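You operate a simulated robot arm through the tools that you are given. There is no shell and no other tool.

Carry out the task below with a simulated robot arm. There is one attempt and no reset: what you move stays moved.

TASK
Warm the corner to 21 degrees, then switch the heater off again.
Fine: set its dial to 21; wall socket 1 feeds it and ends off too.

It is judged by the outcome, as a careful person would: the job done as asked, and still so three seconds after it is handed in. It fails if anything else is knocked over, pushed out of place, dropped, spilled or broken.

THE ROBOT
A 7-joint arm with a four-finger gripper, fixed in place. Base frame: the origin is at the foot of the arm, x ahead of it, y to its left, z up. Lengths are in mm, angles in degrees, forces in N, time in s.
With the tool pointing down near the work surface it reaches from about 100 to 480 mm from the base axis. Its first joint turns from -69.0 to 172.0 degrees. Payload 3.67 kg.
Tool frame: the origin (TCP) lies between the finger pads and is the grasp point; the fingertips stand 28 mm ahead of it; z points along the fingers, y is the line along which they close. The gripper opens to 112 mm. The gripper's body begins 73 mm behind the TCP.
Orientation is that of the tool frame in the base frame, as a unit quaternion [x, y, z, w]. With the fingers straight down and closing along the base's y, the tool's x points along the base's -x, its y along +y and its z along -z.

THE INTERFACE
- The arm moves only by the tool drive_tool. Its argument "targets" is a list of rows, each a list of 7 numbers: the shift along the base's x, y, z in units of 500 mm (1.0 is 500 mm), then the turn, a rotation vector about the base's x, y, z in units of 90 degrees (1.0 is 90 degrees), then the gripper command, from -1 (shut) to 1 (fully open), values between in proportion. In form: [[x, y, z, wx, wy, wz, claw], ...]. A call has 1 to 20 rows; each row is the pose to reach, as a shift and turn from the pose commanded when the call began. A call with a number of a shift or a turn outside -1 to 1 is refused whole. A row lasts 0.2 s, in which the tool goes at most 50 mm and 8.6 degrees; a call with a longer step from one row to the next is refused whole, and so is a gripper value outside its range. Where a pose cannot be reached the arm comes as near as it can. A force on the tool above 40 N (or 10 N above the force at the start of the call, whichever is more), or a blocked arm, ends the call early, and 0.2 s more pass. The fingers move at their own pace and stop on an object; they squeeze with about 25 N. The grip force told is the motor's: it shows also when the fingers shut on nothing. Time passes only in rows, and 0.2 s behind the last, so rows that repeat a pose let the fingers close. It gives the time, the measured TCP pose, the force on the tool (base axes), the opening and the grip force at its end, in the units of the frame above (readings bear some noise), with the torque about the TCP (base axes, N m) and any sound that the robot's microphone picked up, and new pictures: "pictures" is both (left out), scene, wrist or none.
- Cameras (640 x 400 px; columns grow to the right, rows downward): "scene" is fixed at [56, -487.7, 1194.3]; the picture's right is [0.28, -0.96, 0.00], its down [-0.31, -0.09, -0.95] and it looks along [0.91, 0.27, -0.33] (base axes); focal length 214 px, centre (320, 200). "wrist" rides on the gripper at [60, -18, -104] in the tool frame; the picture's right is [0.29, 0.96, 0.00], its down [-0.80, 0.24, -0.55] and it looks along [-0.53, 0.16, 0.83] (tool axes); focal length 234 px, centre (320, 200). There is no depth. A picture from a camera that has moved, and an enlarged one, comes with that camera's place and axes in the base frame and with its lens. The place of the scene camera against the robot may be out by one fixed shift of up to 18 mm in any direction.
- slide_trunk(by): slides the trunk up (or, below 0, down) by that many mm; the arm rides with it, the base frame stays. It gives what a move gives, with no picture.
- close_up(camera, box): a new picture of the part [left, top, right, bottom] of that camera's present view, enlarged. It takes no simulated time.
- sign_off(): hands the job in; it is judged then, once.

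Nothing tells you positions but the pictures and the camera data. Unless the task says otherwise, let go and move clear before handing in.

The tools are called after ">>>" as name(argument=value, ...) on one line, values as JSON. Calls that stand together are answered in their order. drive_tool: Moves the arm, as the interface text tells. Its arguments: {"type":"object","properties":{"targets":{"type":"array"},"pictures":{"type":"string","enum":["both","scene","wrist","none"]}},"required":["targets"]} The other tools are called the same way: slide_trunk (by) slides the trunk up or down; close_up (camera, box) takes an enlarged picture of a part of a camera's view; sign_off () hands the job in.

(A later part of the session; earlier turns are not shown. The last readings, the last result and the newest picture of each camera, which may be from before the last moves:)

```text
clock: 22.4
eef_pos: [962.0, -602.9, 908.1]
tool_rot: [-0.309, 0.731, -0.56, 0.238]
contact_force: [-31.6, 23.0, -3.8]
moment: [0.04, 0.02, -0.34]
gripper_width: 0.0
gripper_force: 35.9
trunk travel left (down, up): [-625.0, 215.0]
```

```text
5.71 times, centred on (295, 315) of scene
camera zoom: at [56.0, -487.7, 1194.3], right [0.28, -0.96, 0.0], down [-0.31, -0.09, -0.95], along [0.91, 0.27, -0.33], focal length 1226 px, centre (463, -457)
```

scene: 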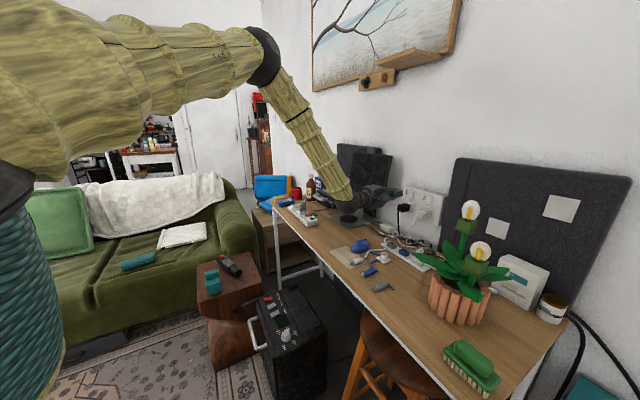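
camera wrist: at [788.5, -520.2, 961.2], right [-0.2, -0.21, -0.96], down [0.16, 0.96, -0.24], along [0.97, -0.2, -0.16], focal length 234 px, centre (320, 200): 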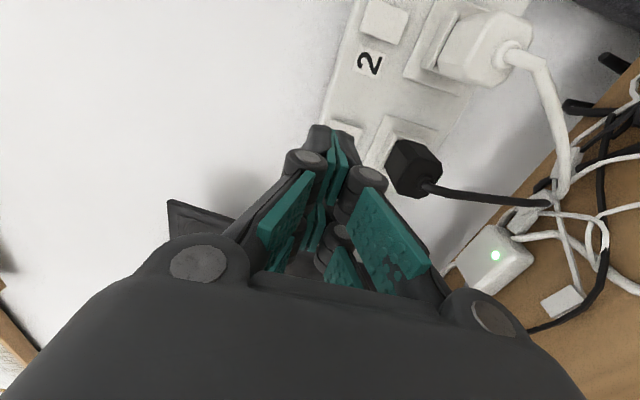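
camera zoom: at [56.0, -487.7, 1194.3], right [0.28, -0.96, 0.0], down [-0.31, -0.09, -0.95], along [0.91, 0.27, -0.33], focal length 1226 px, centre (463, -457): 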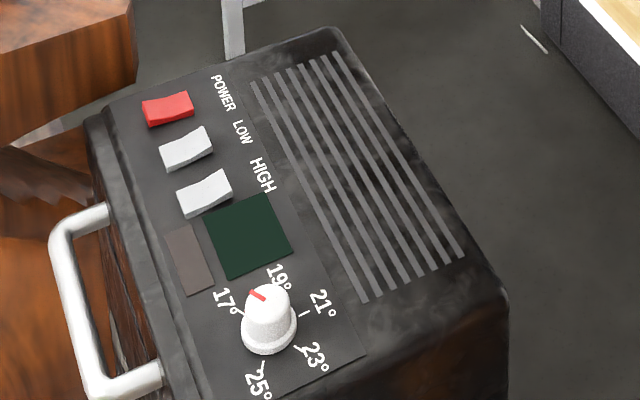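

>>> drive_tool(targets=[[-0.02, 0.0195, 0.0, 0, 0, 0, -1], [-0.07, 0.068, 0.01, 0, 0, 0, -1], [-0.12, 0.117, 0.04, 0, 0, 0, -1], [-0.17, 0.16, 0.08, 0, 0, 0, -1], [-0.2, 0.19, 0.12, 0, 0, 0, -1]], pictures="both")

>>> close_up(camera="scene", box=[395, 180, 445, 215])

>>> close_up(camera="wrist", box=[260, 0, 420, 200])

```text
clock: 23.6
eef_pos: [864.8, -510.5, 972.1]
tool_rot: [-0.308, 0.729, -0.562, 0.239]
contact_force: [-0.7, 0.4, 0.8]
moment: [0.03, 0.0, 0.02]
gripper_width: 0.0
gripper_force: 35.8
trunk travel left (down, up): [-625.0, 215.0]
camera wrist: at [754.3, -486.8, 1014.7], right [-0.37, -0.03, -0.93], down [0.13, 0.99, -0.09], along [0.92, -0.15, -0.37], focal length 234 px, centre (320, 200)
```

scene: 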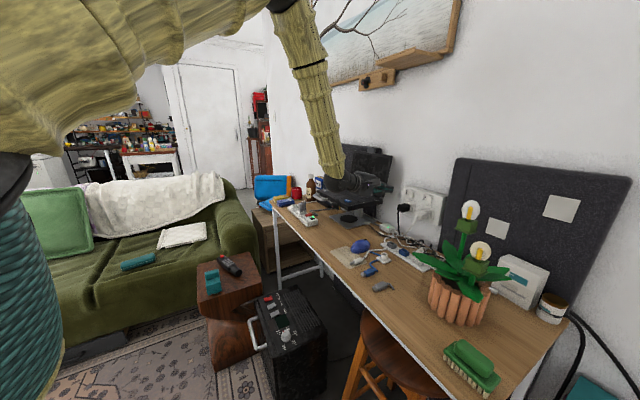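
wrist: 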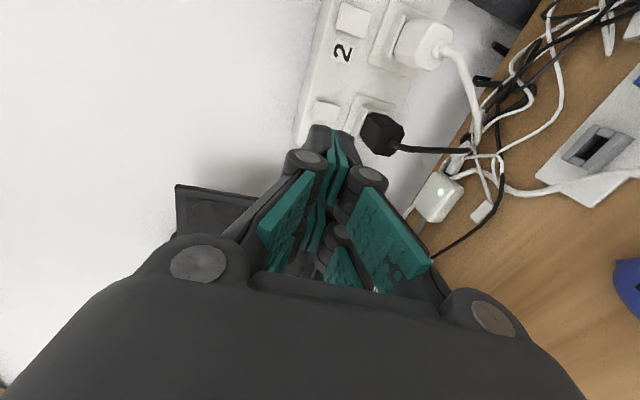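

```text
11.43 times, centred on (420, 198) of scene
camera zoom: at [56.0, -487.7, 1194.3], right [0.28, -0.96, 0.0], down [-0.31, -0.09, -0.95], along [0.91, 0.27, -0.33], focal length 2451 px, centre (-823, 229)
```

zoom: 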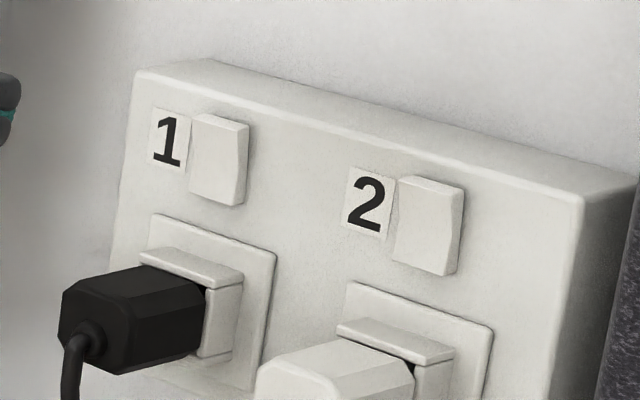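

```text
2.00 times, centred on (340, 100) of wrist
camera zoom: at [754.3, -486.8, 1014.7], right [-0.37, -0.03, -0.93], down [0.13, 0.99, -0.09], along [0.92, -0.15, -0.37], focal length 468 px, centre (280, 400)
```

zoom: 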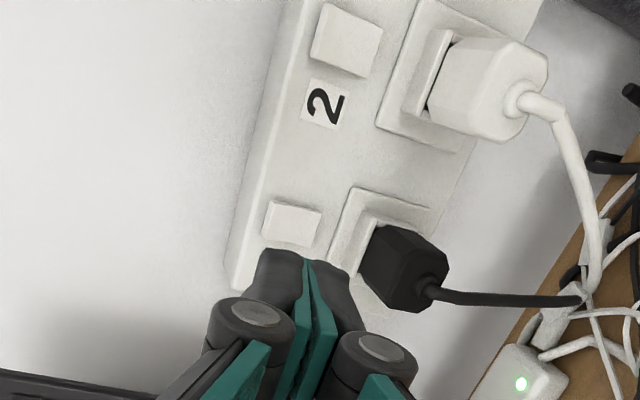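

Socket 1 now matches socket 2 (bottom in, on). Next I'll retreat from the desk, point the tool straight down, and move above the heater.

>>> drive_tool(targets=[[-0.045, 0.06, 0.025, 0.05, 0.052, 0, -1], [-0.09, 0.12, 0.05, 0.1, 0.104, 0, -1], [-0.135, 0.18, 0.075, 0.155, 0.159, 0, -1], [-0.18, 0.24, 0.1, 0.21, 0.216, 0, -1], [-0.225, 0.3, 0.125, 0.265, 0.272, 0, -1], [-0.27, 0.36, 0.15, 0.32, 0.329, 0, -1], [-0.315, 0.42, 0.175, 0.375, 0.385, 0, -1], [-0.36, 0.48, 0.2, 0.43, 0.442, 0, -1], [-0.405, 0.54, 0.225, 0.485, 0.498, 0, -1], [-0.45, 0.6, 0.25, 0.535, 0.55, 0, -1], [-0.49, 0.65, 0.256, 0.581, 0.597, 0, -1], [-0.49, 0.65, 0.256, 0.581, 0.597, 0, -1]])

```text
clock: 26.2
eef_pos: [621.8, -185.1, 1097.5]
tool_rot: [-0.389, 0.921, 0.0, 0.003]
contact_force: [0.2, 1.0, 0.8]
moment: [-0.02, 0.03, 0.0]
gripper_width: 0.0
gripper_force: 35.5
trunk travel left (down, up): [-625.0, 215.0]
camera wrist: at [591.6, -240.4, 1201.5], right [-0.89, 0.46, 0.0], down [0.38, 0.74, 0.56], along [0.26, 0.49, -0.83], focal length 234 px, centre (320, 200)
```

scene: 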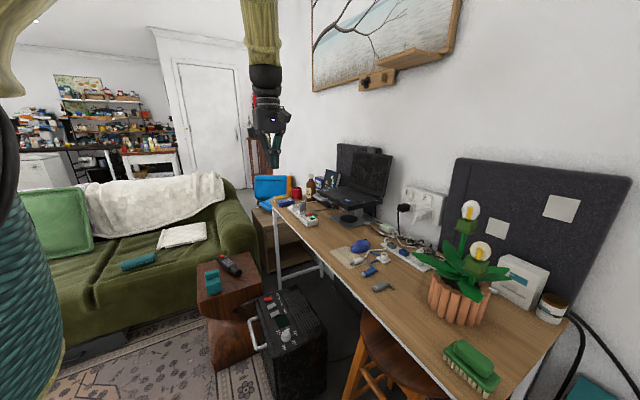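
wrist: 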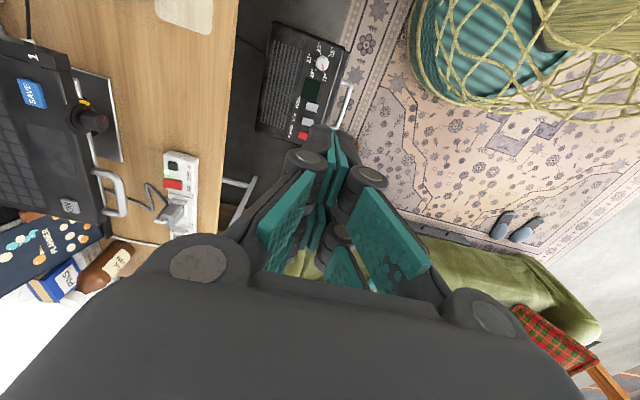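

The dial now triangulates to about (614, -197, 386). I'll lower the trunk in stages and check the view.

>>> slide_trunk(by=-350)

>>> drive_tool(targets=[[0, 0, 0, 0, 0, 0, -1]])

```text
clock: 29.6
eef_pos: [621.3, -186.0, 748.2]
tool_rot: [-0.388, 0.922, -0.001, 0.002]
contact_force: [-0.6, -1.0, 0.7]
moment: [0.01, -0.01, 0.02]
gripper_width: 0.0
gripper_force: 36.5
trunk travel left (down, up): [-275.0, 565.0]
```

```text
clock: 30.0
eef_pos: [621.7, -185.9, 747.3]
tool_rot: [-0.387, 0.922, 0.0, 0.001]
contact_force: [-0.5, -0.1, -0.9]
moment: [-0.01, 0.03, 0.03]
gripper_width: 0.0
gripper_force: 35.3
trunk travel left (down, up): [-275.0, 565.0]
camera wrist: at [591.8, -241.0, 851.3], right [-0.89, 0.46, 0.0], down [0.38, 0.74, 0.56], along [0.26, 0.49, -0.83], focal length 234 px, centre (320, 200)
```

scene: 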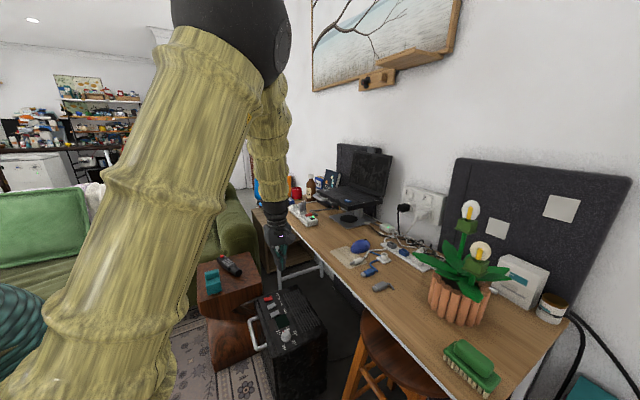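
wrist: 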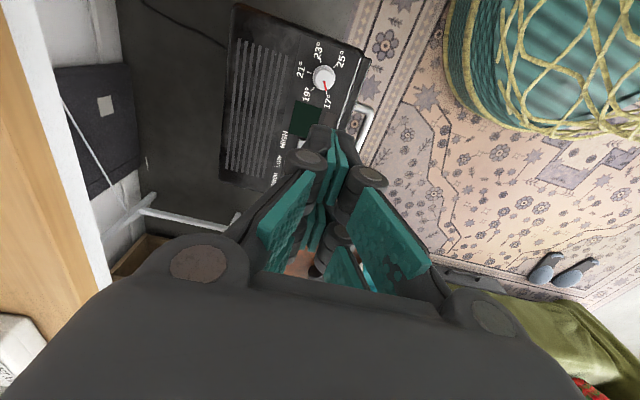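

>>> close_up(camera="wrist", box=[220, 10, 380, 130])

>>> close_up(camera="wrist", box=[280, 50, 360, 110])

>>> close_up(camera="scene", box=[255, 280, 325, 360])

```text
3.33 times, centred on (300, 70) of wrist
camera zoom: at [591.8, -241.0, 851.3], right [-0.89, 0.46, 0.0], down [0.38, 0.74, 0.56], along [0.26, 0.49, -0.83], focal length 781 px, centre (387, 633)
```

zoom: 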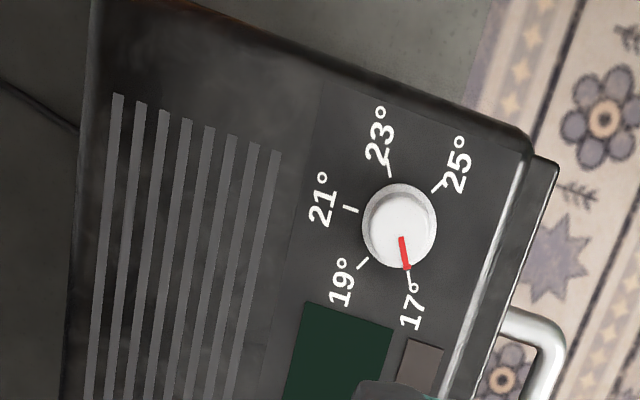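

```text
6.67 times, centred on (320, 80) of wrist
camera zoom: at [591.8, -241.0, 851.3], right [-0.89, 0.46, 0.0], down [0.38, 0.74, 0.56], along [0.26, 0.49, -0.83], focal length 1561 px, centre (320, 1000)
```

zoom: 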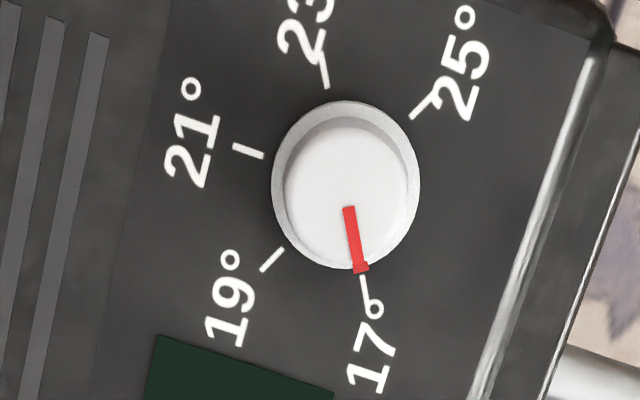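

```text
5.00 times, centred on (290, 320) of scene
camera zoom: at [56.0, -487.7, 1194.3], right [0.28, -0.96, 0.0], down [-0.31, -0.09, -0.95], along [0.91, 0.27, -0.33], focal length 1072 px, centre (470, -400)
```

zoom: 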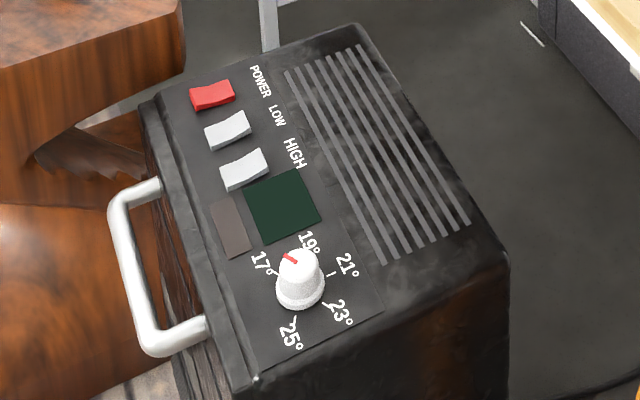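

The dial points at 17, and its marks are 60° apart with 21 facing the desk. That means turning it 120° clockwise. I'll lower further and move sideways for parallax to get the panel height.

>>> slide_trunk(by=-150)

>>> drive_tool(targets=[[-0.05, -0.05, 0, 0, 0, 0, -1], [-0.1, -0.1, 0, 0, 0, 0, -1], [-0.1, -0.1, 0, 0, 0, 0, -1]], pictures="both")

>>> close_up(camera="wrist", box=[220, 10, 380, 130])

```text
clock: 31.8
eef_pos: [622.4, -185.2, 598.1]
tool_rot: [-0.388, 0.922, 0.0, 0.002]
contact_force: [-0.6, -0.6, 0.1]
moment: [0.02, 0.0, -0.02]
gripper_width: 0.0
gripper_force: 35.5
trunk travel left (down, up): [-125.0, 715.0]
```

```text
clock: 32.6
eef_pos: [570.4, -235.6, 596.1]
tool_rot: [-0.388, 0.921, -0.001, 0.002]
contact_force: [-0.5, 0.7, 0.4]
moment: [0.01, 0.01, -0.02]
gripper_width: 0.0
gripper_force: 36.0
trunk travel left (down, up): [-125.0, 715.0]
camera wrist: at [541.5, -290.8, 700.8], right [-0.89, 0.46, 0.0], down [0.38, 0.74, 0.56], along [0.26, 0.49, -0.83], focal length 234 px, centre (320, 200)
```

scene: 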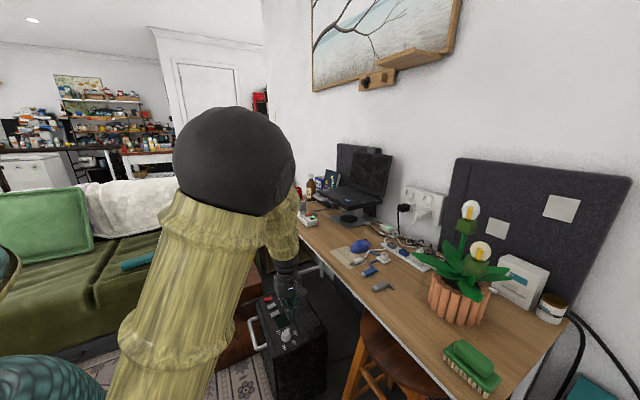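
wrist: 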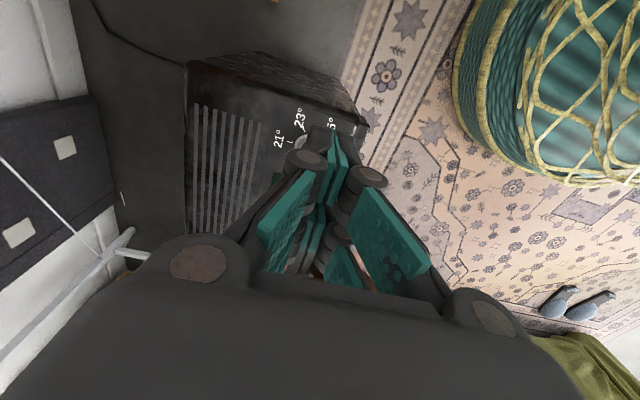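

```text
3.33 times, centred on (300, 70) of wrist
camera zoom: at [541.5, -290.8, 700.8], right [-0.89, 0.46, 0.0], down [0.38, 0.74, 0.56], along [0.26, 0.49, -0.83], focal length 781 px, centre (387, 633)
```

zoom: 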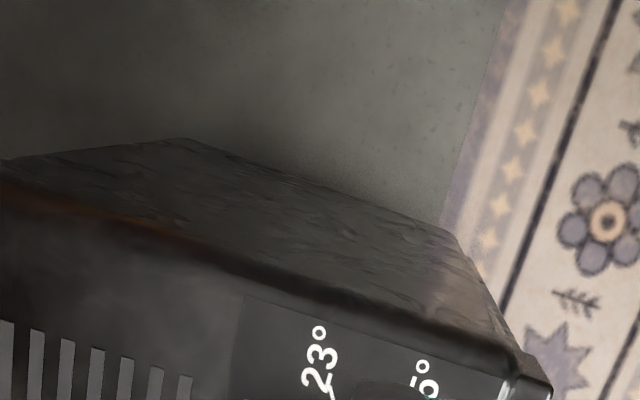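

The panel is at z of about 409 and the dial's axis near (610, -197.5), its top around z 437. I'll yaw the tool +60° first so there is room for the -120° turn, open the fingers, and centre above the dial.

>>> drive_tool(targets=[[0.02, 0.02, 0, 0, 0, 0.09, 0.07], [0.04, 0.04, 0, 0, 0, 0.18, 0.07], [0.06, 0.06, 0, 0, 0, 0.27, 0.07], [0.08, 0.076, 0, 0, 0, 0.36, 0.07], [0.08, 0.076, 0, 0, 0, 0.45, 0.07], [0.08, 0.076, 0, 0, 0, 0.54, 0.07], [0.08, 0.076, 0, 0, 0, 0.62, 0.07], [0.08, 0.076, 0, 0, 0, 0.667, 0.07], [0.08, 0.076, 0, 0, 0, 0.667, 0.07]])

```text
clock: 34.6
eef_pos: [611.1, -199.3, 597.7]
tool_rot: [0.798, -0.603, 0.001, -0.002]
contact_force: [0.1, 0.3, -1.0]
moment: [0.01, 0.0, 0.01]
gripper_width: 59.8
gripper_force: 0.0
trunk travel left (down, up): [-125.0, 715.0]
camera wrist: at [644.3, -250.1, 701.0], right [-0.84, -0.54, 0.0], down [-0.45, 0.7, 0.56], along [-0.3, 0.47, -0.83], focal length 234 px, centre (320, 200)
```

scene: 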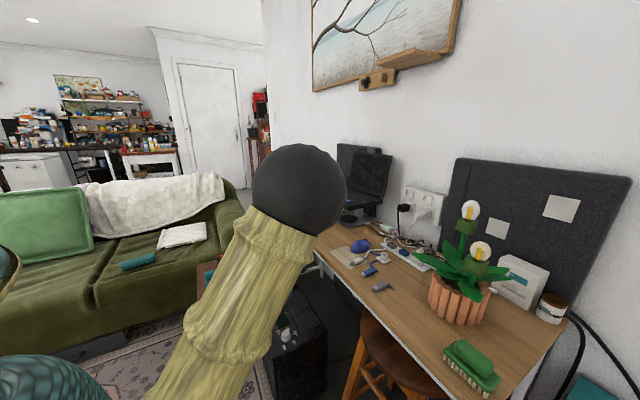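
wrist: 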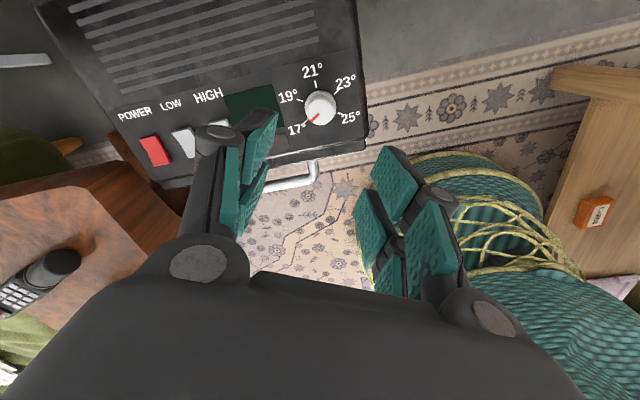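

Clear view of the whole panel. I'll enlarge to refine the dial and rocker positions.

>>> close_up(camera="wrist", box=[260, 50, 380, 150])

>>> close_up(camera="wrist", box=[100, 70, 260, 190])

```text
4.00 times, centred on (320, 100) of wrist
camera zoom: at [644.3, -250.1, 701.0], right [-0.84, -0.54, 0.0], down [-0.45, 0.7, 0.56], along [-0.3, 0.47, -0.83], focal length 937 px, centre (320, 600)
```

zoom: 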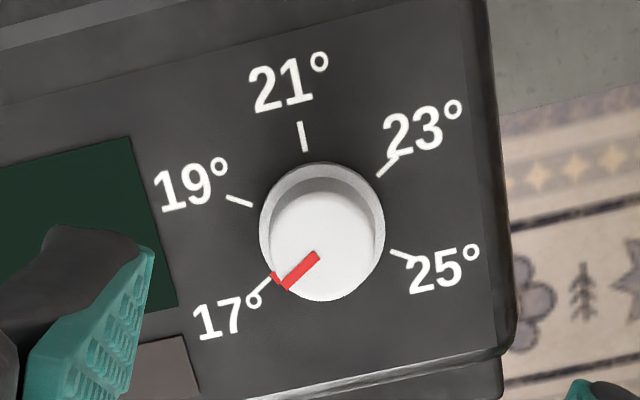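

```text
3.33 times, centred on (180, 130) of wrist
camera zoom: at [644.3, -250.1, 701.0], right [-0.84, -0.54, 0.0], down [-0.45, 0.7, 0.56], along [-0.3, 0.47, -0.83], focal length 781 px, centre (787, 433)
```

zoom: 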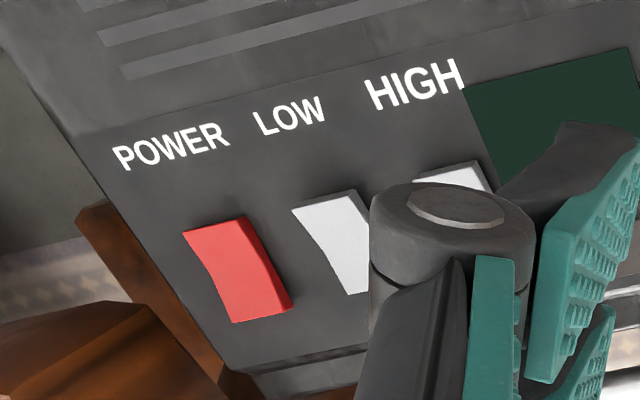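

Refined: the dial axis is at (610, -197), its top at z of about 428, and the panel at z of about 408. I'll lower the trunk and then descend around the dial with open fingers.

>>> slide_trunk(by=-115)

>>> drive_tool(targets=[[-0.002, 0.004, 0, 0, 0, 0, 0.07], [-0.002, 0.004, -0.02, 0, 0, 0, 0.07], [-0.002, 0.004, -0.03, 0, 0, 0, 0.07], [-0.002, 0.004, -0.03, 0, 0, 0, 0.07]])

```text
clock: 36.0
eef_pos: [610.8, -197.2, 482.2]
tool_rot: [0.797, -0.604, 0.0, -0.002]
contact_force: [0.4, 0.0, -0.4]
moment: [-0.01, 0.02, 0.0]
gripper_width: 59.9
gripper_force: 0.1
trunk travel left (down, up): [-10.0, 830.0]
```

```text
clock: 37.0
eef_pos: [609.1, -194.5, 467.0]
tool_rot: [0.797, -0.604, 0.0, -0.003]
contact_force: [-0.3, 0.0, -0.5]
moment: [0.01, 0.02, -0.02]
gripper_width: 59.9
gripper_force: 0.1
trunk travel left (down, up): [-10.0, 830.0]
camera wrist: at [642.9, -247.5, 571.3], right [-0.84, -0.54, 0.0], down [-0.45, 0.7, 0.56], along [-0.3, 0.47, -0.83], focal length 234 px, centre (320, 200)
```

scene: 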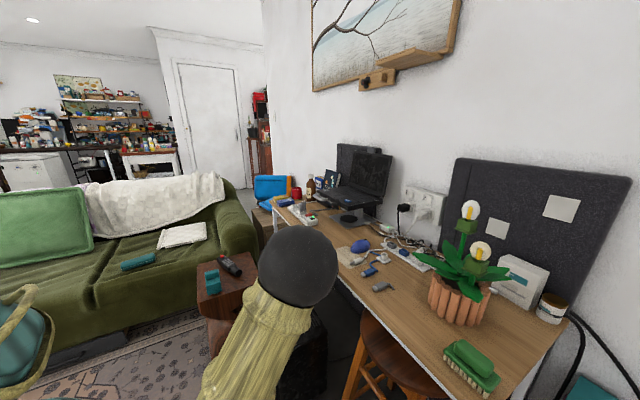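
wrist: 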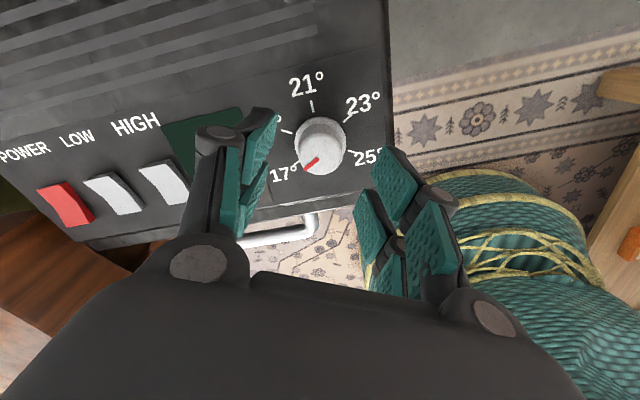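

>>> close_up(camera="wrist", box=[240, 70, 400, 200])

>>> close_up(camera="wrist", box=[20, 100, 200, 240])

```text
3.08 times, centred on (320, 135) of wrist
camera zoom: at [642.9, -247.5, 571.3], right [-0.84, -0.54, 0.0], down [-0.45, 0.7, 0.56], along [-0.3, 0.47, -0.83], focal length 720 px, centre (320, 400)
```

zoom: 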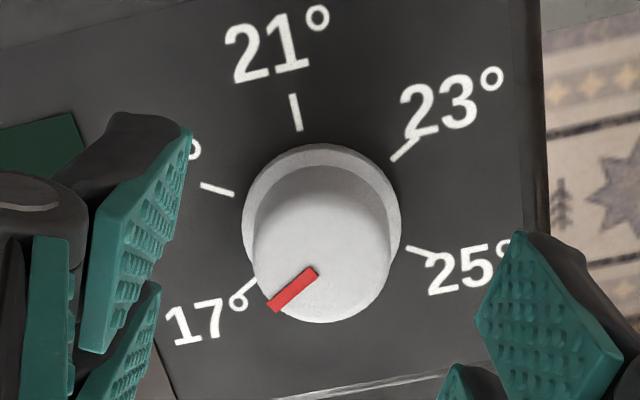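

```text
2.86 times, centred on (110, 170) of wrist
camera zoom: at [642.9, -247.5, 571.3], right [-0.84, -0.54, 0.0], down [-0.45, 0.7, 0.56], along [-0.3, 0.47, -0.83], focal length 669 px, centre (920, 286)
```

zoom: 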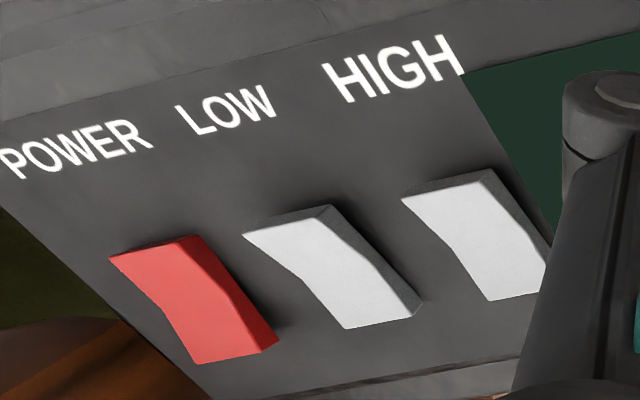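

Dial axis confirmed at (610.2, -196.9), panel near z 404. I'll descend so the fingertips sit around the knob, checking for contact.

>>> drive_tool(targets=[[0.0022, -0.0048, -0.02, 0, 0, 0, 0.07], [0.0022, -0.0048, -0.04, 0, 0, 0, 0.07], [0.0022, -0.0048, -0.05, 0, 0, 0, 0.07], [0.0022, -0.0048, -0.058, 0, 0, 0, 0.07], [0.0022, -0.0048, -0.058, 0, 0, 0, 0.07]], pictures="wrist")

>>> close_up(camera="wrist", box=[0, 100, 180, 240])

```text
clock: 38.2
eef_pos: [610.2, -197.1, 438.3]
tool_rot: [0.797, -0.604, 0.0, -0.002]
contact_force: [-0.2, 0.7, -0.4]
moment: [0.0, -0.01, 0.0]
gripper_width: 60.1
gripper_force: 0.0
trunk travel left (down, up): [-10.0, 830.0]
camera wrist: at [644.3, -249.8, 541.9], right [-0.84, -0.54, 0.0], down [-0.45, 0.7, 0.56], along [-0.3, 0.47, -0.83], focal length 234 px, centre (320, 200)
```

wrist: 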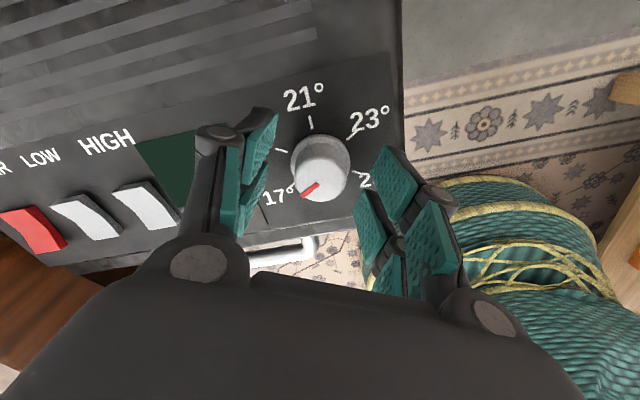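

```text
2.86 times, centred on (90, 170) of wrist
camera zoom: at [644.3, -249.8, 541.9], right [-0.84, -0.54, 0.0], down [-0.45, 0.7, 0.56], along [-0.3, 0.47, -0.83], focal length 669 px, centre (977, 286)
```

zoom: 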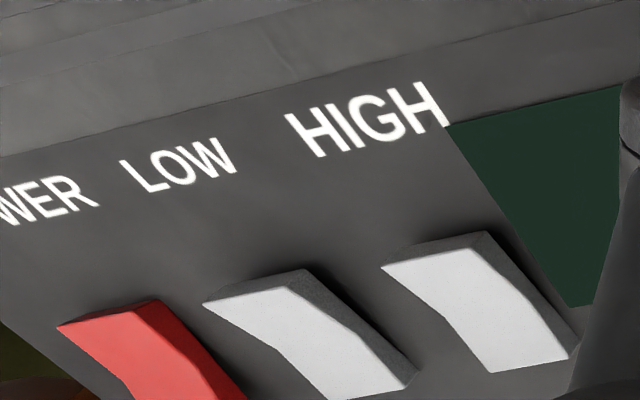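

The fingers straddle the knob with no contact. I'll close on it and check the grip.

>>> drive_tool(targets=[[0, 0, 0, 0, 0, 0, -0.4], [0, 0, 0, 0, 0, 0, -0.7], [0, 0, 0, 0, 0, 0, -1], [0, 0, 0, 0, 0, 0, -1]], pictures="wrist")

>>> close_up(camera="wrist", box=[240, 80, 420, 220])

```text
clock: 39.2
eef_pos: [611.1, -197.4, 438.0]
tool_rot: [0.797, -0.604, -0.001, -0.002]
contact_force: [-8.0, -1.2, -1.4]
moment: [0.02, 0.3, 0.03]
gripper_width: 28.7
gripper_force: 45.3
trunk travel left (down, up): [-10.0, 830.0]
camera wrist: at [644.0, -250.0, 541.9], right [-0.84, -0.54, 0.0], down [-0.45, 0.7, 0.56], along [-0.3, 0.47, -0.83], focal length 234 px, centre (320, 200)
```

wrist: 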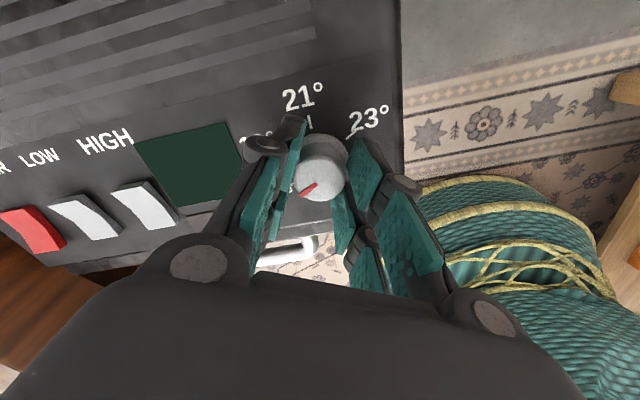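

```text
2.86 times, centred on (330, 150) of wrist
camera zoom: at [644.0, -250.0, 541.9], right [-0.84, -0.54, 0.0], down [-0.45, 0.7, 0.56], along [-0.3, 0.47, -0.83], focal length 669 px, centre (291, 343)
```

zoom: 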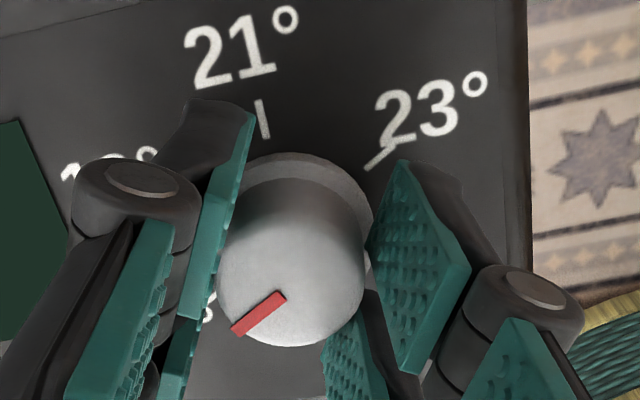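

Gripped at 28.7 mm. I'll turn it clockwise 60° first and see whether the knob follows.

>>> drive_tool(targets=[[-0.001, 0, 0, 0, 0, -0.08, -1], [-0.002, 0, 0, 0, 0, -0.16, -1], [-0.002, 0, 0, 0, 0, -0.24, -1], [-0.002, 0, 0, 0, 0, -0.32, -1], [-0.002, 0, 0, 0, 0, -0.4, -1], [-0.002, 0, 0, 0, 0, -0.48, -1], [-0.002, 0, 0, 0, 0, -0.56, -1], [-0.002, 0, 0, 0, 0, -0.64, -1], [-0.002, 0, 0, 0, 0, -0.667, -1], [-0.002, 0, 0, 0, 0, -0.667, -1]], pictures="wrist")

>>> close_up(camera="wrist", box=[240, 80, 420, 220])

```text
clock: 41.4
eef_pos: [612.2, -197.2, 437.8]
tool_rot: [-0.388, 0.922, 0.0, 0.002]
contact_force: [2.6, 5.2, -7.7]
moment: [-0.07, 0.08, -0.02]
gripper_width: 28.6
gripper_force: 44.5
trunk travel left (down, up): [-10.0, 830.0]
camera wrist: at [580.9, -252.6, 542.1], right [-0.89, 0.46, 0.0], down [0.38, 0.74, 0.56], along [0.26, 0.49, -0.83], focal length 234 px, centre (320, 200)
```

wrist: 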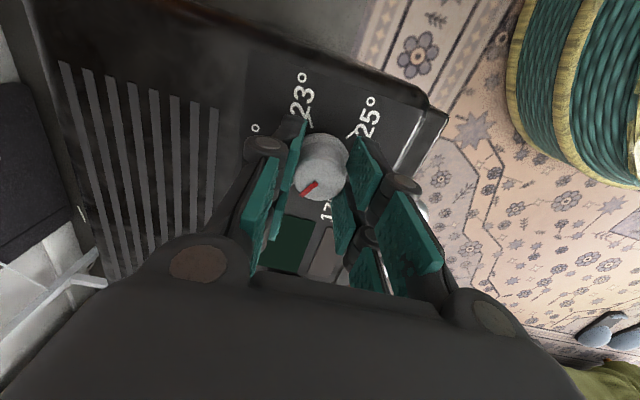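

```text
2.86 times, centred on (330, 150) of wrist
camera zoom: at [580.9, -252.6, 542.1], right [-0.89, 0.46, 0.0], down [0.38, 0.74, 0.56], along [0.26, 0.49, -0.83], focal length 669 px, centre (291, 343)
```

zoom: 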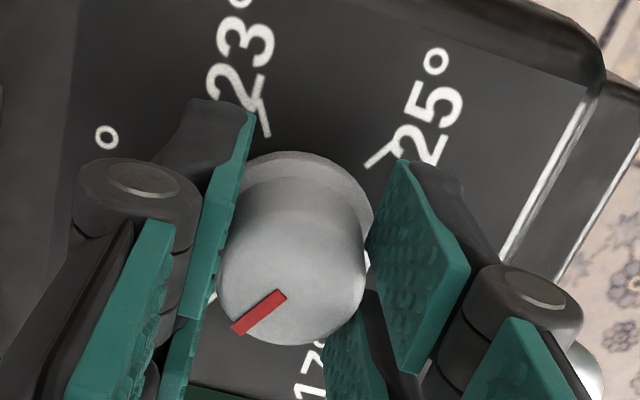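

The knob followed exactly and now sits at 19. I'll turn another 60° to reach 21.

>>> drive_tool(targets=[[0, 0, 0, 0, 0, -0.08, -1], [0, 0, 0, 0, 0, -0.16, -1], [0, 0, 0, 0, 0, -0.24, -1], [0, 0, 0, 0, 0, -0.32, -1], [0, 0, 0, 0, 0, -0.4, -1], [0, 0, 0, 0, 0, -0.48, -1], [0, 0, 0, 0, 0, -0.56, -1], [0, 0, 0, 0, 0, -0.64, -1], [0, 0, 0, 0, 0, -0.667, -1], [0, 0, 0, 0, 0, -0.667, -1]], pictures="wrist")

>>> close_up(camera="wrist", box=[240, 80, 420, 220])

```text
clock: 43.6
eef_pos: [610.8, -197.6, 438.3]
tool_rot: [0.125, 0.992, -0.001, 0.002]
contact_force: [3.1, -0.5, 1.4]
moment: [0.31, 0.28, -0.02]
gripper_width: 28.4
gripper_force: 45.0
trunk travel left (down, up): [-10.0, 830.0]
camera wrist: at [547.7, -198.6, 542.2], right [-0.04, 1.0, 0.0], down [0.83, 0.04, 0.56], along [0.56, 0.02, -0.83], focal length 234 px, centre (320, 200)
```

wrist: 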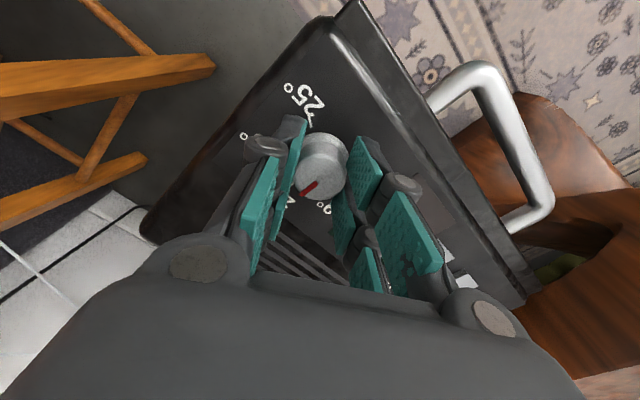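

```text
2.86 times, centred on (330, 150) of wrist
camera zoom: at [547.7, -198.6, 542.2], right [-0.04, 1.0, 0.0], down [0.83, 0.04, 0.56], along [0.56, 0.02, -0.83], focal length 669 px, centre (291, 343)
```

zoom: 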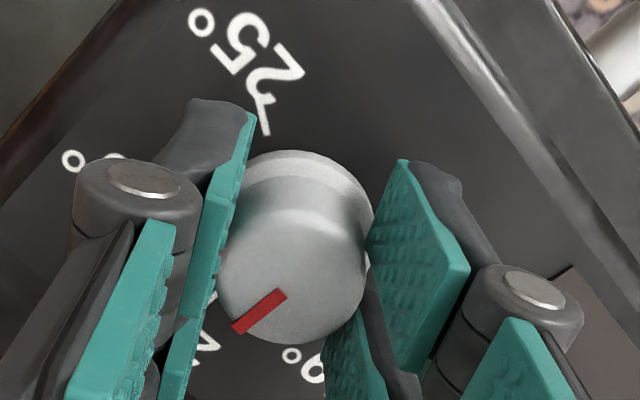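

The pointer should be at 21 now. I'll release, rise straight up and check.

>>> drive_tool(targets=[[0, 0, 0, 0, 0, 0, -0.3], [0, 0, 0, 0, 0, 0, 0.07], [0, 0, 0, 0, 0, 0, 0.07], [0, 0, 0.03, 0, 0, 0, 0.07], [0, 0, 0.1, 0, 0, 0, 0.07], [0, 0, 0.17, 0, 0, 0, 0.07]], pictures="wrist")

>>> close_up(camera="wrist", box=[240, 50, 400, 170])

```text
clock: 45.0
eef_pos: [609.1, -199.4, 523.4]
tool_rot: [0.124, 0.992, -0.001, 0.001]
contact_force: [-0.1, 0.7, -0.4]
moment: [-0.03, 0.0, 0.0]
gripper_width: 60.0
gripper_force: 0.1
trunk travel left (down, up): [-10.0, 830.0]
camera wrist: at [546.6, -200.2, 626.5], right [-0.04, 1.0, 0.0], down [0.83, 0.04, 0.55], along [0.55, 0.02, -0.83], focal length 234 px, centre (320, 200)
```

wrist: 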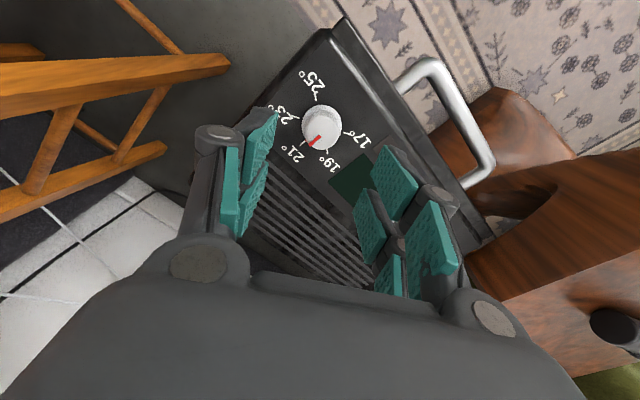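

```text
3.33 times, centred on (320, 110) of wrist
camera zoom: at [546.6, -200.2, 626.5], right [-0.04, 1.0, 0.0], down [0.83, 0.04, 0.55], along [0.55, 0.02, -0.83], focal length 781 px, centre (320, 500)
```

zoom: 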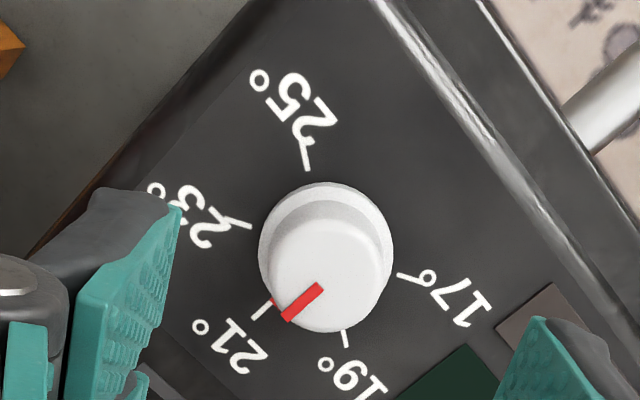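

The dial reads 21. Next I'll yaw back so the fingers are narrow along the rockers' travel, close them, and move above the rocker row.

>>> drive_tool(targets=[[0.01, 0.01, 0, 0, 0, 0.09, -0.5], [0.03, 0.03, 0, 0, 0, 0.18, -1], [0.06, 0.06, 0, 0, 0, 0.27, -1], [0.09, 0.09, 0, 0, 0, 0.36, -1], [0.12, 0.12, 0, 0, 0, 0.45, -1], [0.14, 0.144, 0, 0, 0, 0.54, -1], [0.162, 0.168, 0, 0, 0, 0.62, -1], [0.162, 0.168, 0, 0, 0, 0.667, -1], [0.162, 0.168, 0, 0, 0, 0.667, -1]], pictures="both")

>>> close_up(camera="wrist", box=[220, 20, 400, 160])

```text
clock: 47.0
eef_pos: [690.7, -113.3, 522.0]
tool_rot: [-0.389, 0.921, 0.0, 0.002]
contact_force: [0.0, 0.7, 0.8]
moment: [-0.01, -0.01, -0.02]
gripper_width: 0.1
gripper_force: 24.8
trunk travel left (down, up): [-10.0, 830.0]
camera wrist: at [661.6, -168.2, 626.8], right [-0.89, 0.46, 0.0], down [0.38, 0.74, 0.56], along [0.26, 0.49, -0.83], focal length 234 px, centre (320, 200)
```

scene: 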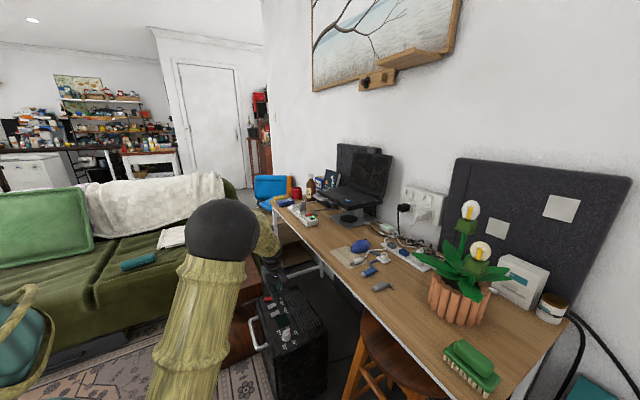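
wrist: 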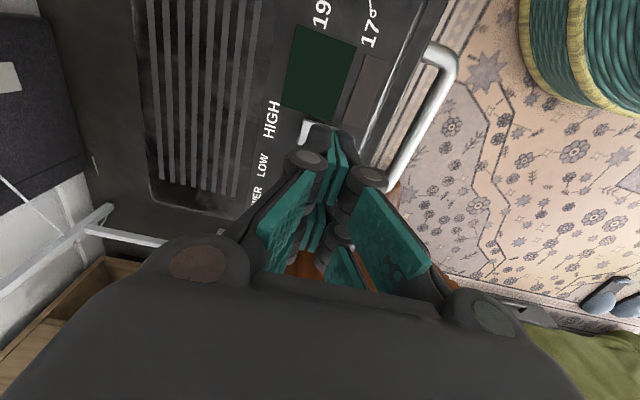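

```text
2.86 times, centred on (310, 90) of wrist
camera zoom: at [661.6, -168.2, 626.8], right [-0.89, 0.46, 0.0], down [0.38, 0.74, 0.56], along [0.26, 0.49, -0.83], focal length 669 px, centre (349, 514)
```

zoom: 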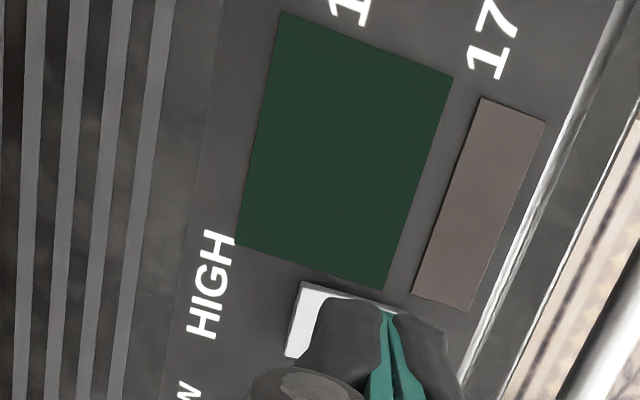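

The fingers hide the rockers; I'll move further along the row so the camera looks straight down at them.

>>> drive_tool(targets=[[0.06, 0.06, 0, 0, 0, 0, -1], [0.12, 0.12, 0.01, 0, 0, 0, -1], [0.17, 0.175, 0.02, 0, 0, 0, -1], [0.17, 0.175, 0.02, 0, 0, 0, -1]], pictures="wrist")

>>> close_up(camera="wrist", box=[220, 0, 400, 140])

```text
clock: 48.0
eef_pos: [777.2, -27.0, 532.4]
tool_rot: [-0.389, 0.921, 0.0, 0.002]
contact_force: [0.2, 0.7, -0.2]
moment: [-0.04, 0.0, -0.03]
gripper_width: 0.0
gripper_force: 25.0
trunk travel left (down, up): [-10.0, 830.0]
camera wrist: at [747.0, -80.8, 636.2], right [-0.89, 0.46, 0.0], down [0.38, 0.74, 0.56], along [0.26, 0.49, -0.83], focal length 234 px, centre (320, 200)
```

wrist: 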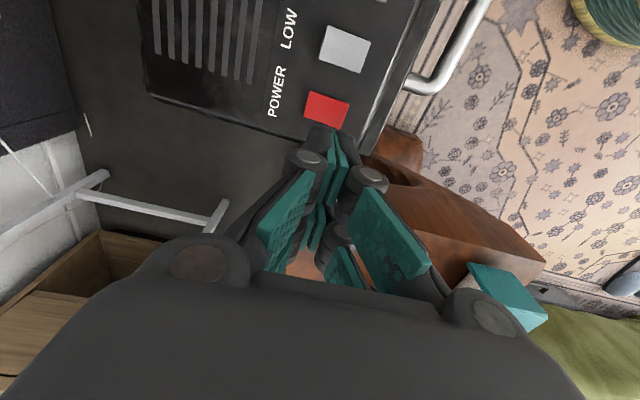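

```text
2.86 times, centred on (310, 70) of wrist
camera zoom: at [747.0, -80.8, 636.2], right [-0.89, 0.46, 0.0], down [0.38, 0.74, 0.56], along [0.26, 0.49, -0.83], focal length 669 px, centre (349, 571)
```

zoom: 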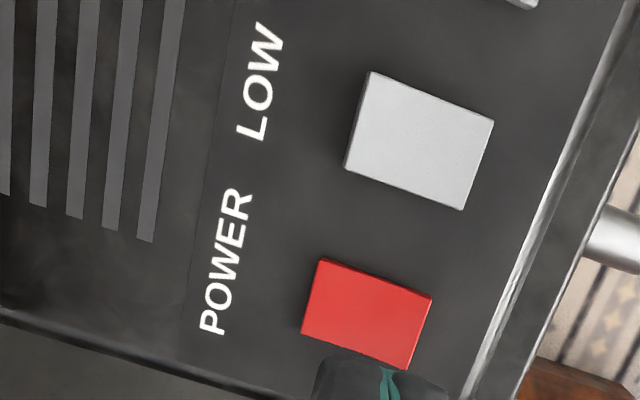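

>>> close_up(camera="scene", box=[255, 285, 305, 335])

>>> close_up(camera="wrist", box=[295, 10, 385, 130])

```text
8.00 times, centred on (280, 310) of scene
camera zoom: at [56.0, -487.7, 1194.3], right [0.28, -0.96, 0.0], down [-0.31, -0.09, -0.95], along [0.91, 0.27, -0.33], focal length 1716 px, centre (640, -680)
```

zoom: 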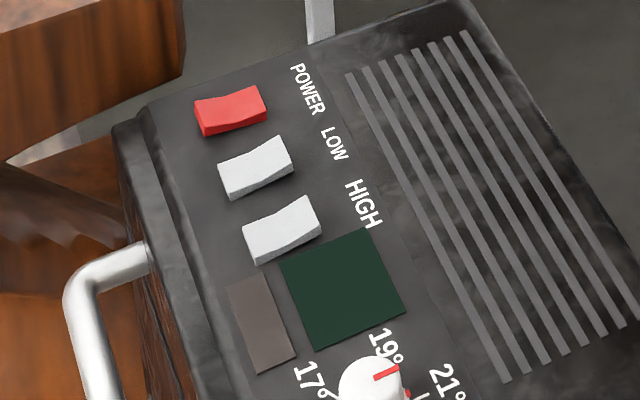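

```text
3.33 times, centred on (340, 70) of wrist
camera zoom: at [747.0, -80.8, 636.2], right [-0.89, 0.46, 0.0], down [0.38, 0.74, 0.56], along [0.26, 0.49, -0.83], focal length 781 px, centre (253, 633)
```

zoom: 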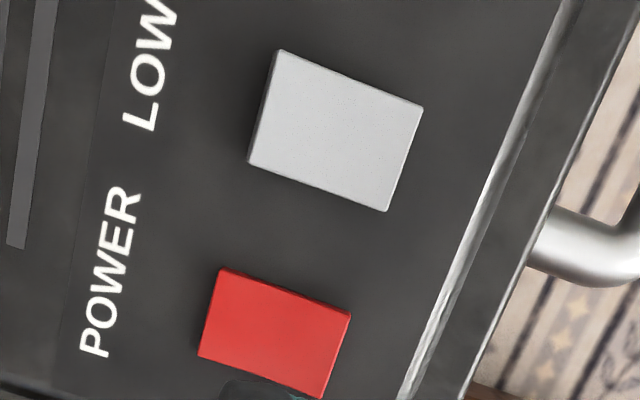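

LOW and HIGH have their label end raised, while POWER has its front end raised; the display is dark, so POWER is most likely off. I'll position over POWER's raised front end near (755, -23) and come down.

>>> drive_tool(targets=[[-0.0442, 0.008, 0, 0, 0, 0, -1], [-0.0442, 0.008, -0.07, 0, 0, 0, -1], [-0.0442, 0.008, -0.13, 0, 0, 0, -1], [-0.0442, 0.008, -0.15, 0, 0, 0, -1], [-0.0442, 0.008, -0.15, 0, 0, 0, -1]], pictures="wrist")

>>> close_up(camera="wrist", box=[240, 60, 420, 200])

>>> close_up(camera="scene", box=[255, 275, 325, 335])

```text
clock: 49.2
eef_pos: [753.4, -21.7, 458.7]
tool_rot: [-0.389, 0.921, -0.002, 0.002]
contact_force: [0.2, -0.2, 0.2]
moment: [0.0, 0.0, 0.05]
gripper_width: 0.0
gripper_force: 24.7
trunk travel left (down, up): [-10.0, 830.0]
camera wrist: at [725.0, -76.4, 562.6], right [-0.89, 0.46, 0.0], down [0.38, 0.74, 0.56], along [0.26, 0.49, -0.83], focal length 234 px, centre (320, 200)
```

wrist: 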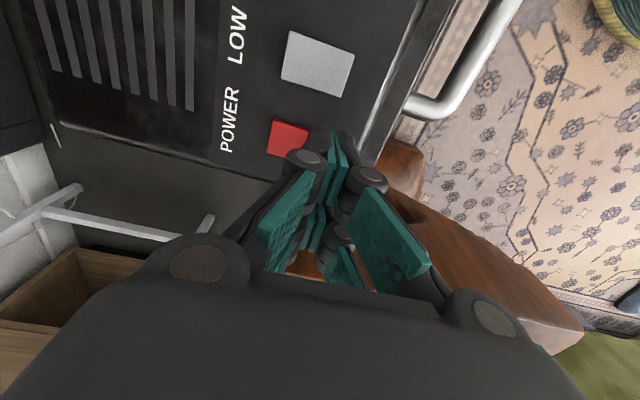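

```text
2.86 times, centred on (330, 130) of wrist
camera zoom: at [725.0, -76.4, 562.6], right [-0.89, 0.46, 0.0], down [0.38, 0.74, 0.56], along [0.26, 0.49, -0.83], focal length 669 px, centre (291, 400)
```

zoom: 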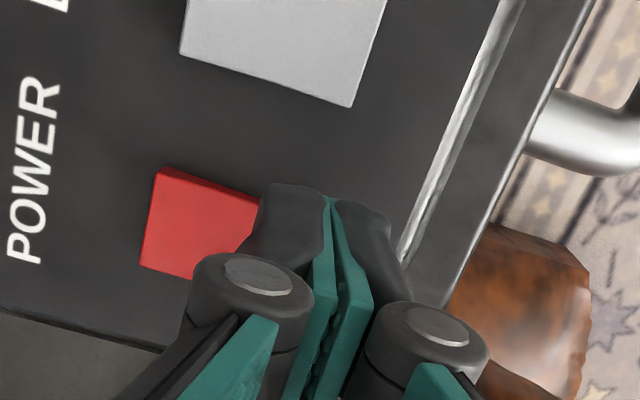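

```text
6.67 times, centred on (290, 305) of scene
camera zoom: at [56.0, -487.7, 1194.3], right [0.28, -0.96, 0.0], down [-0.31, -0.09, -0.95], along [0.91, 0.27, -0.33], focal length 1430 px, centre (520, -500)
```

zoom: 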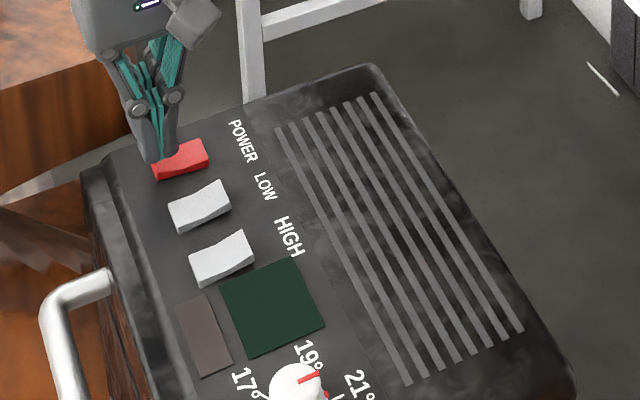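

Well aligned over the raised end. I'll press down in small steps.

>>> drive_tool(targets=[[0.003, -0.002, -0.01, 0, 0, 0, -1], [0.003, -0.002, -0.018, 0, 0, 0, -1], [0.003, -0.002, -0.022, 0, 0, 0, -1], [0.003, -0.002, -0.026, 0, 0, 0, -1], [0.003, -0.002, -0.03, 0, 0, 0, -1], [0.003, -0.002, -0.034, 0, 0, 0, -1], [0.003, -0.002, -0.038, 0, 0, 0, -1]], pictures="none")

>>> close_up(camera="scene", box=[255, 275, 325, 335])

```text
clock: 50.8
eef_pos: [754.2, -22.6, 438.7]
tool_rot: [-0.388, 0.922, 0.0, 0.002]
contact_force: [0.0, 1.0, 0.7]
moment: [0.0, 0.02, -0.03]
gripper_width: 0.0
gripper_force: 25.2
trunk travel left (down, up): [-10.0, 830.0]
```

```text
6.67 times, centred on (290, 305) of scene
camera zoom: at [56.0, -487.7, 1194.3], right [0.28, -0.96, 0.0], down [-0.31, -0.09, -0.95], along [0.91, 0.27, -0.33], focal length 1430 px, centre (520, -500)
```

zoom: 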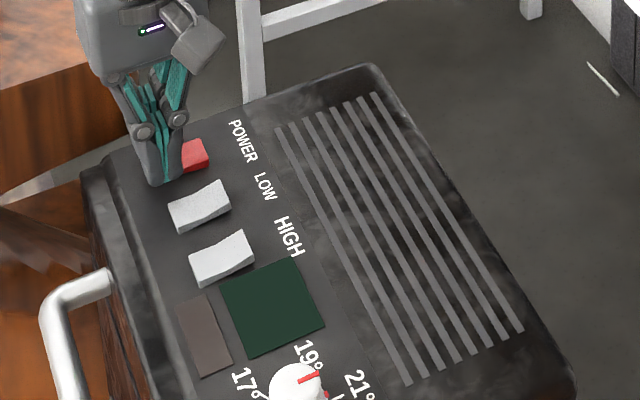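

>>> drive_tool(targets=[[0, 0, -0.003, 0, 0, 0, -1], [0, 0, -0.006, 0, 0, 0, -1], [0, 0, -0.009, 0, 0, 0, -1]], pictures="none")

>>> close_up(camera="scene", box=[255, 275, 325, 335])

>>> close_up(camera="wrist", box=[240, 60, 420, 200])

```text
clock: 51.6
eef_pos: [755.4, -23.1, 435.5]
tool_rot: [-0.388, 0.922, -0.001, 0.002]
contact_force: [0.3, -0.4, 1.4]
moment: [0.02, 0.04, 0.01]
gripper_width: 6.2
gripper_force: 35.8
trunk travel left (down, up): [-10.0, 830.0]
```

```text
6.67 times, centred on (290, 305) of scene
camera zoom: at [56.0, -487.7, 1194.3], right [0.28, -0.96, 0.0], down [-0.31, -0.09, -0.95], along [0.91, 0.27, -0.33], focal length 1430 px, centre (520, -500)
```

zoom: 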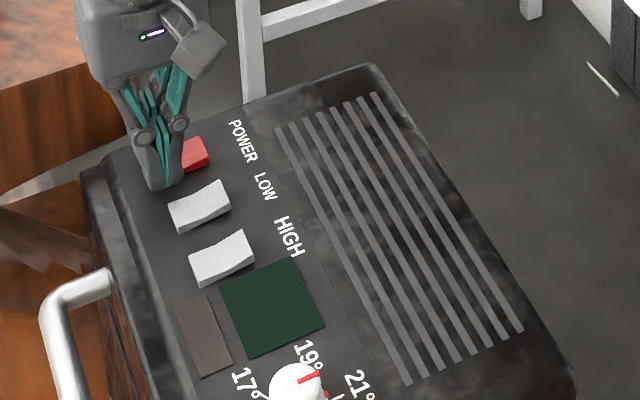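

```text
2.86 times, centred on (330, 130) of wrist
camera zoom: at [725.5, -77.9, 538.7], right [-0.89, 0.46, 0.0], down [0.38, 0.74, 0.56], along [0.26, 0.49, -0.83], focal length 669 px, centre (291, 400)
```

zoom: 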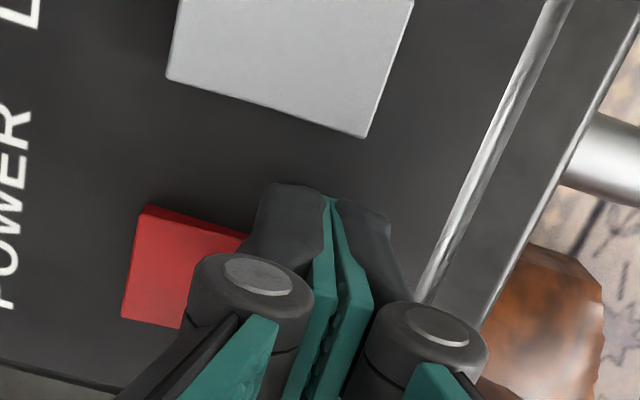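

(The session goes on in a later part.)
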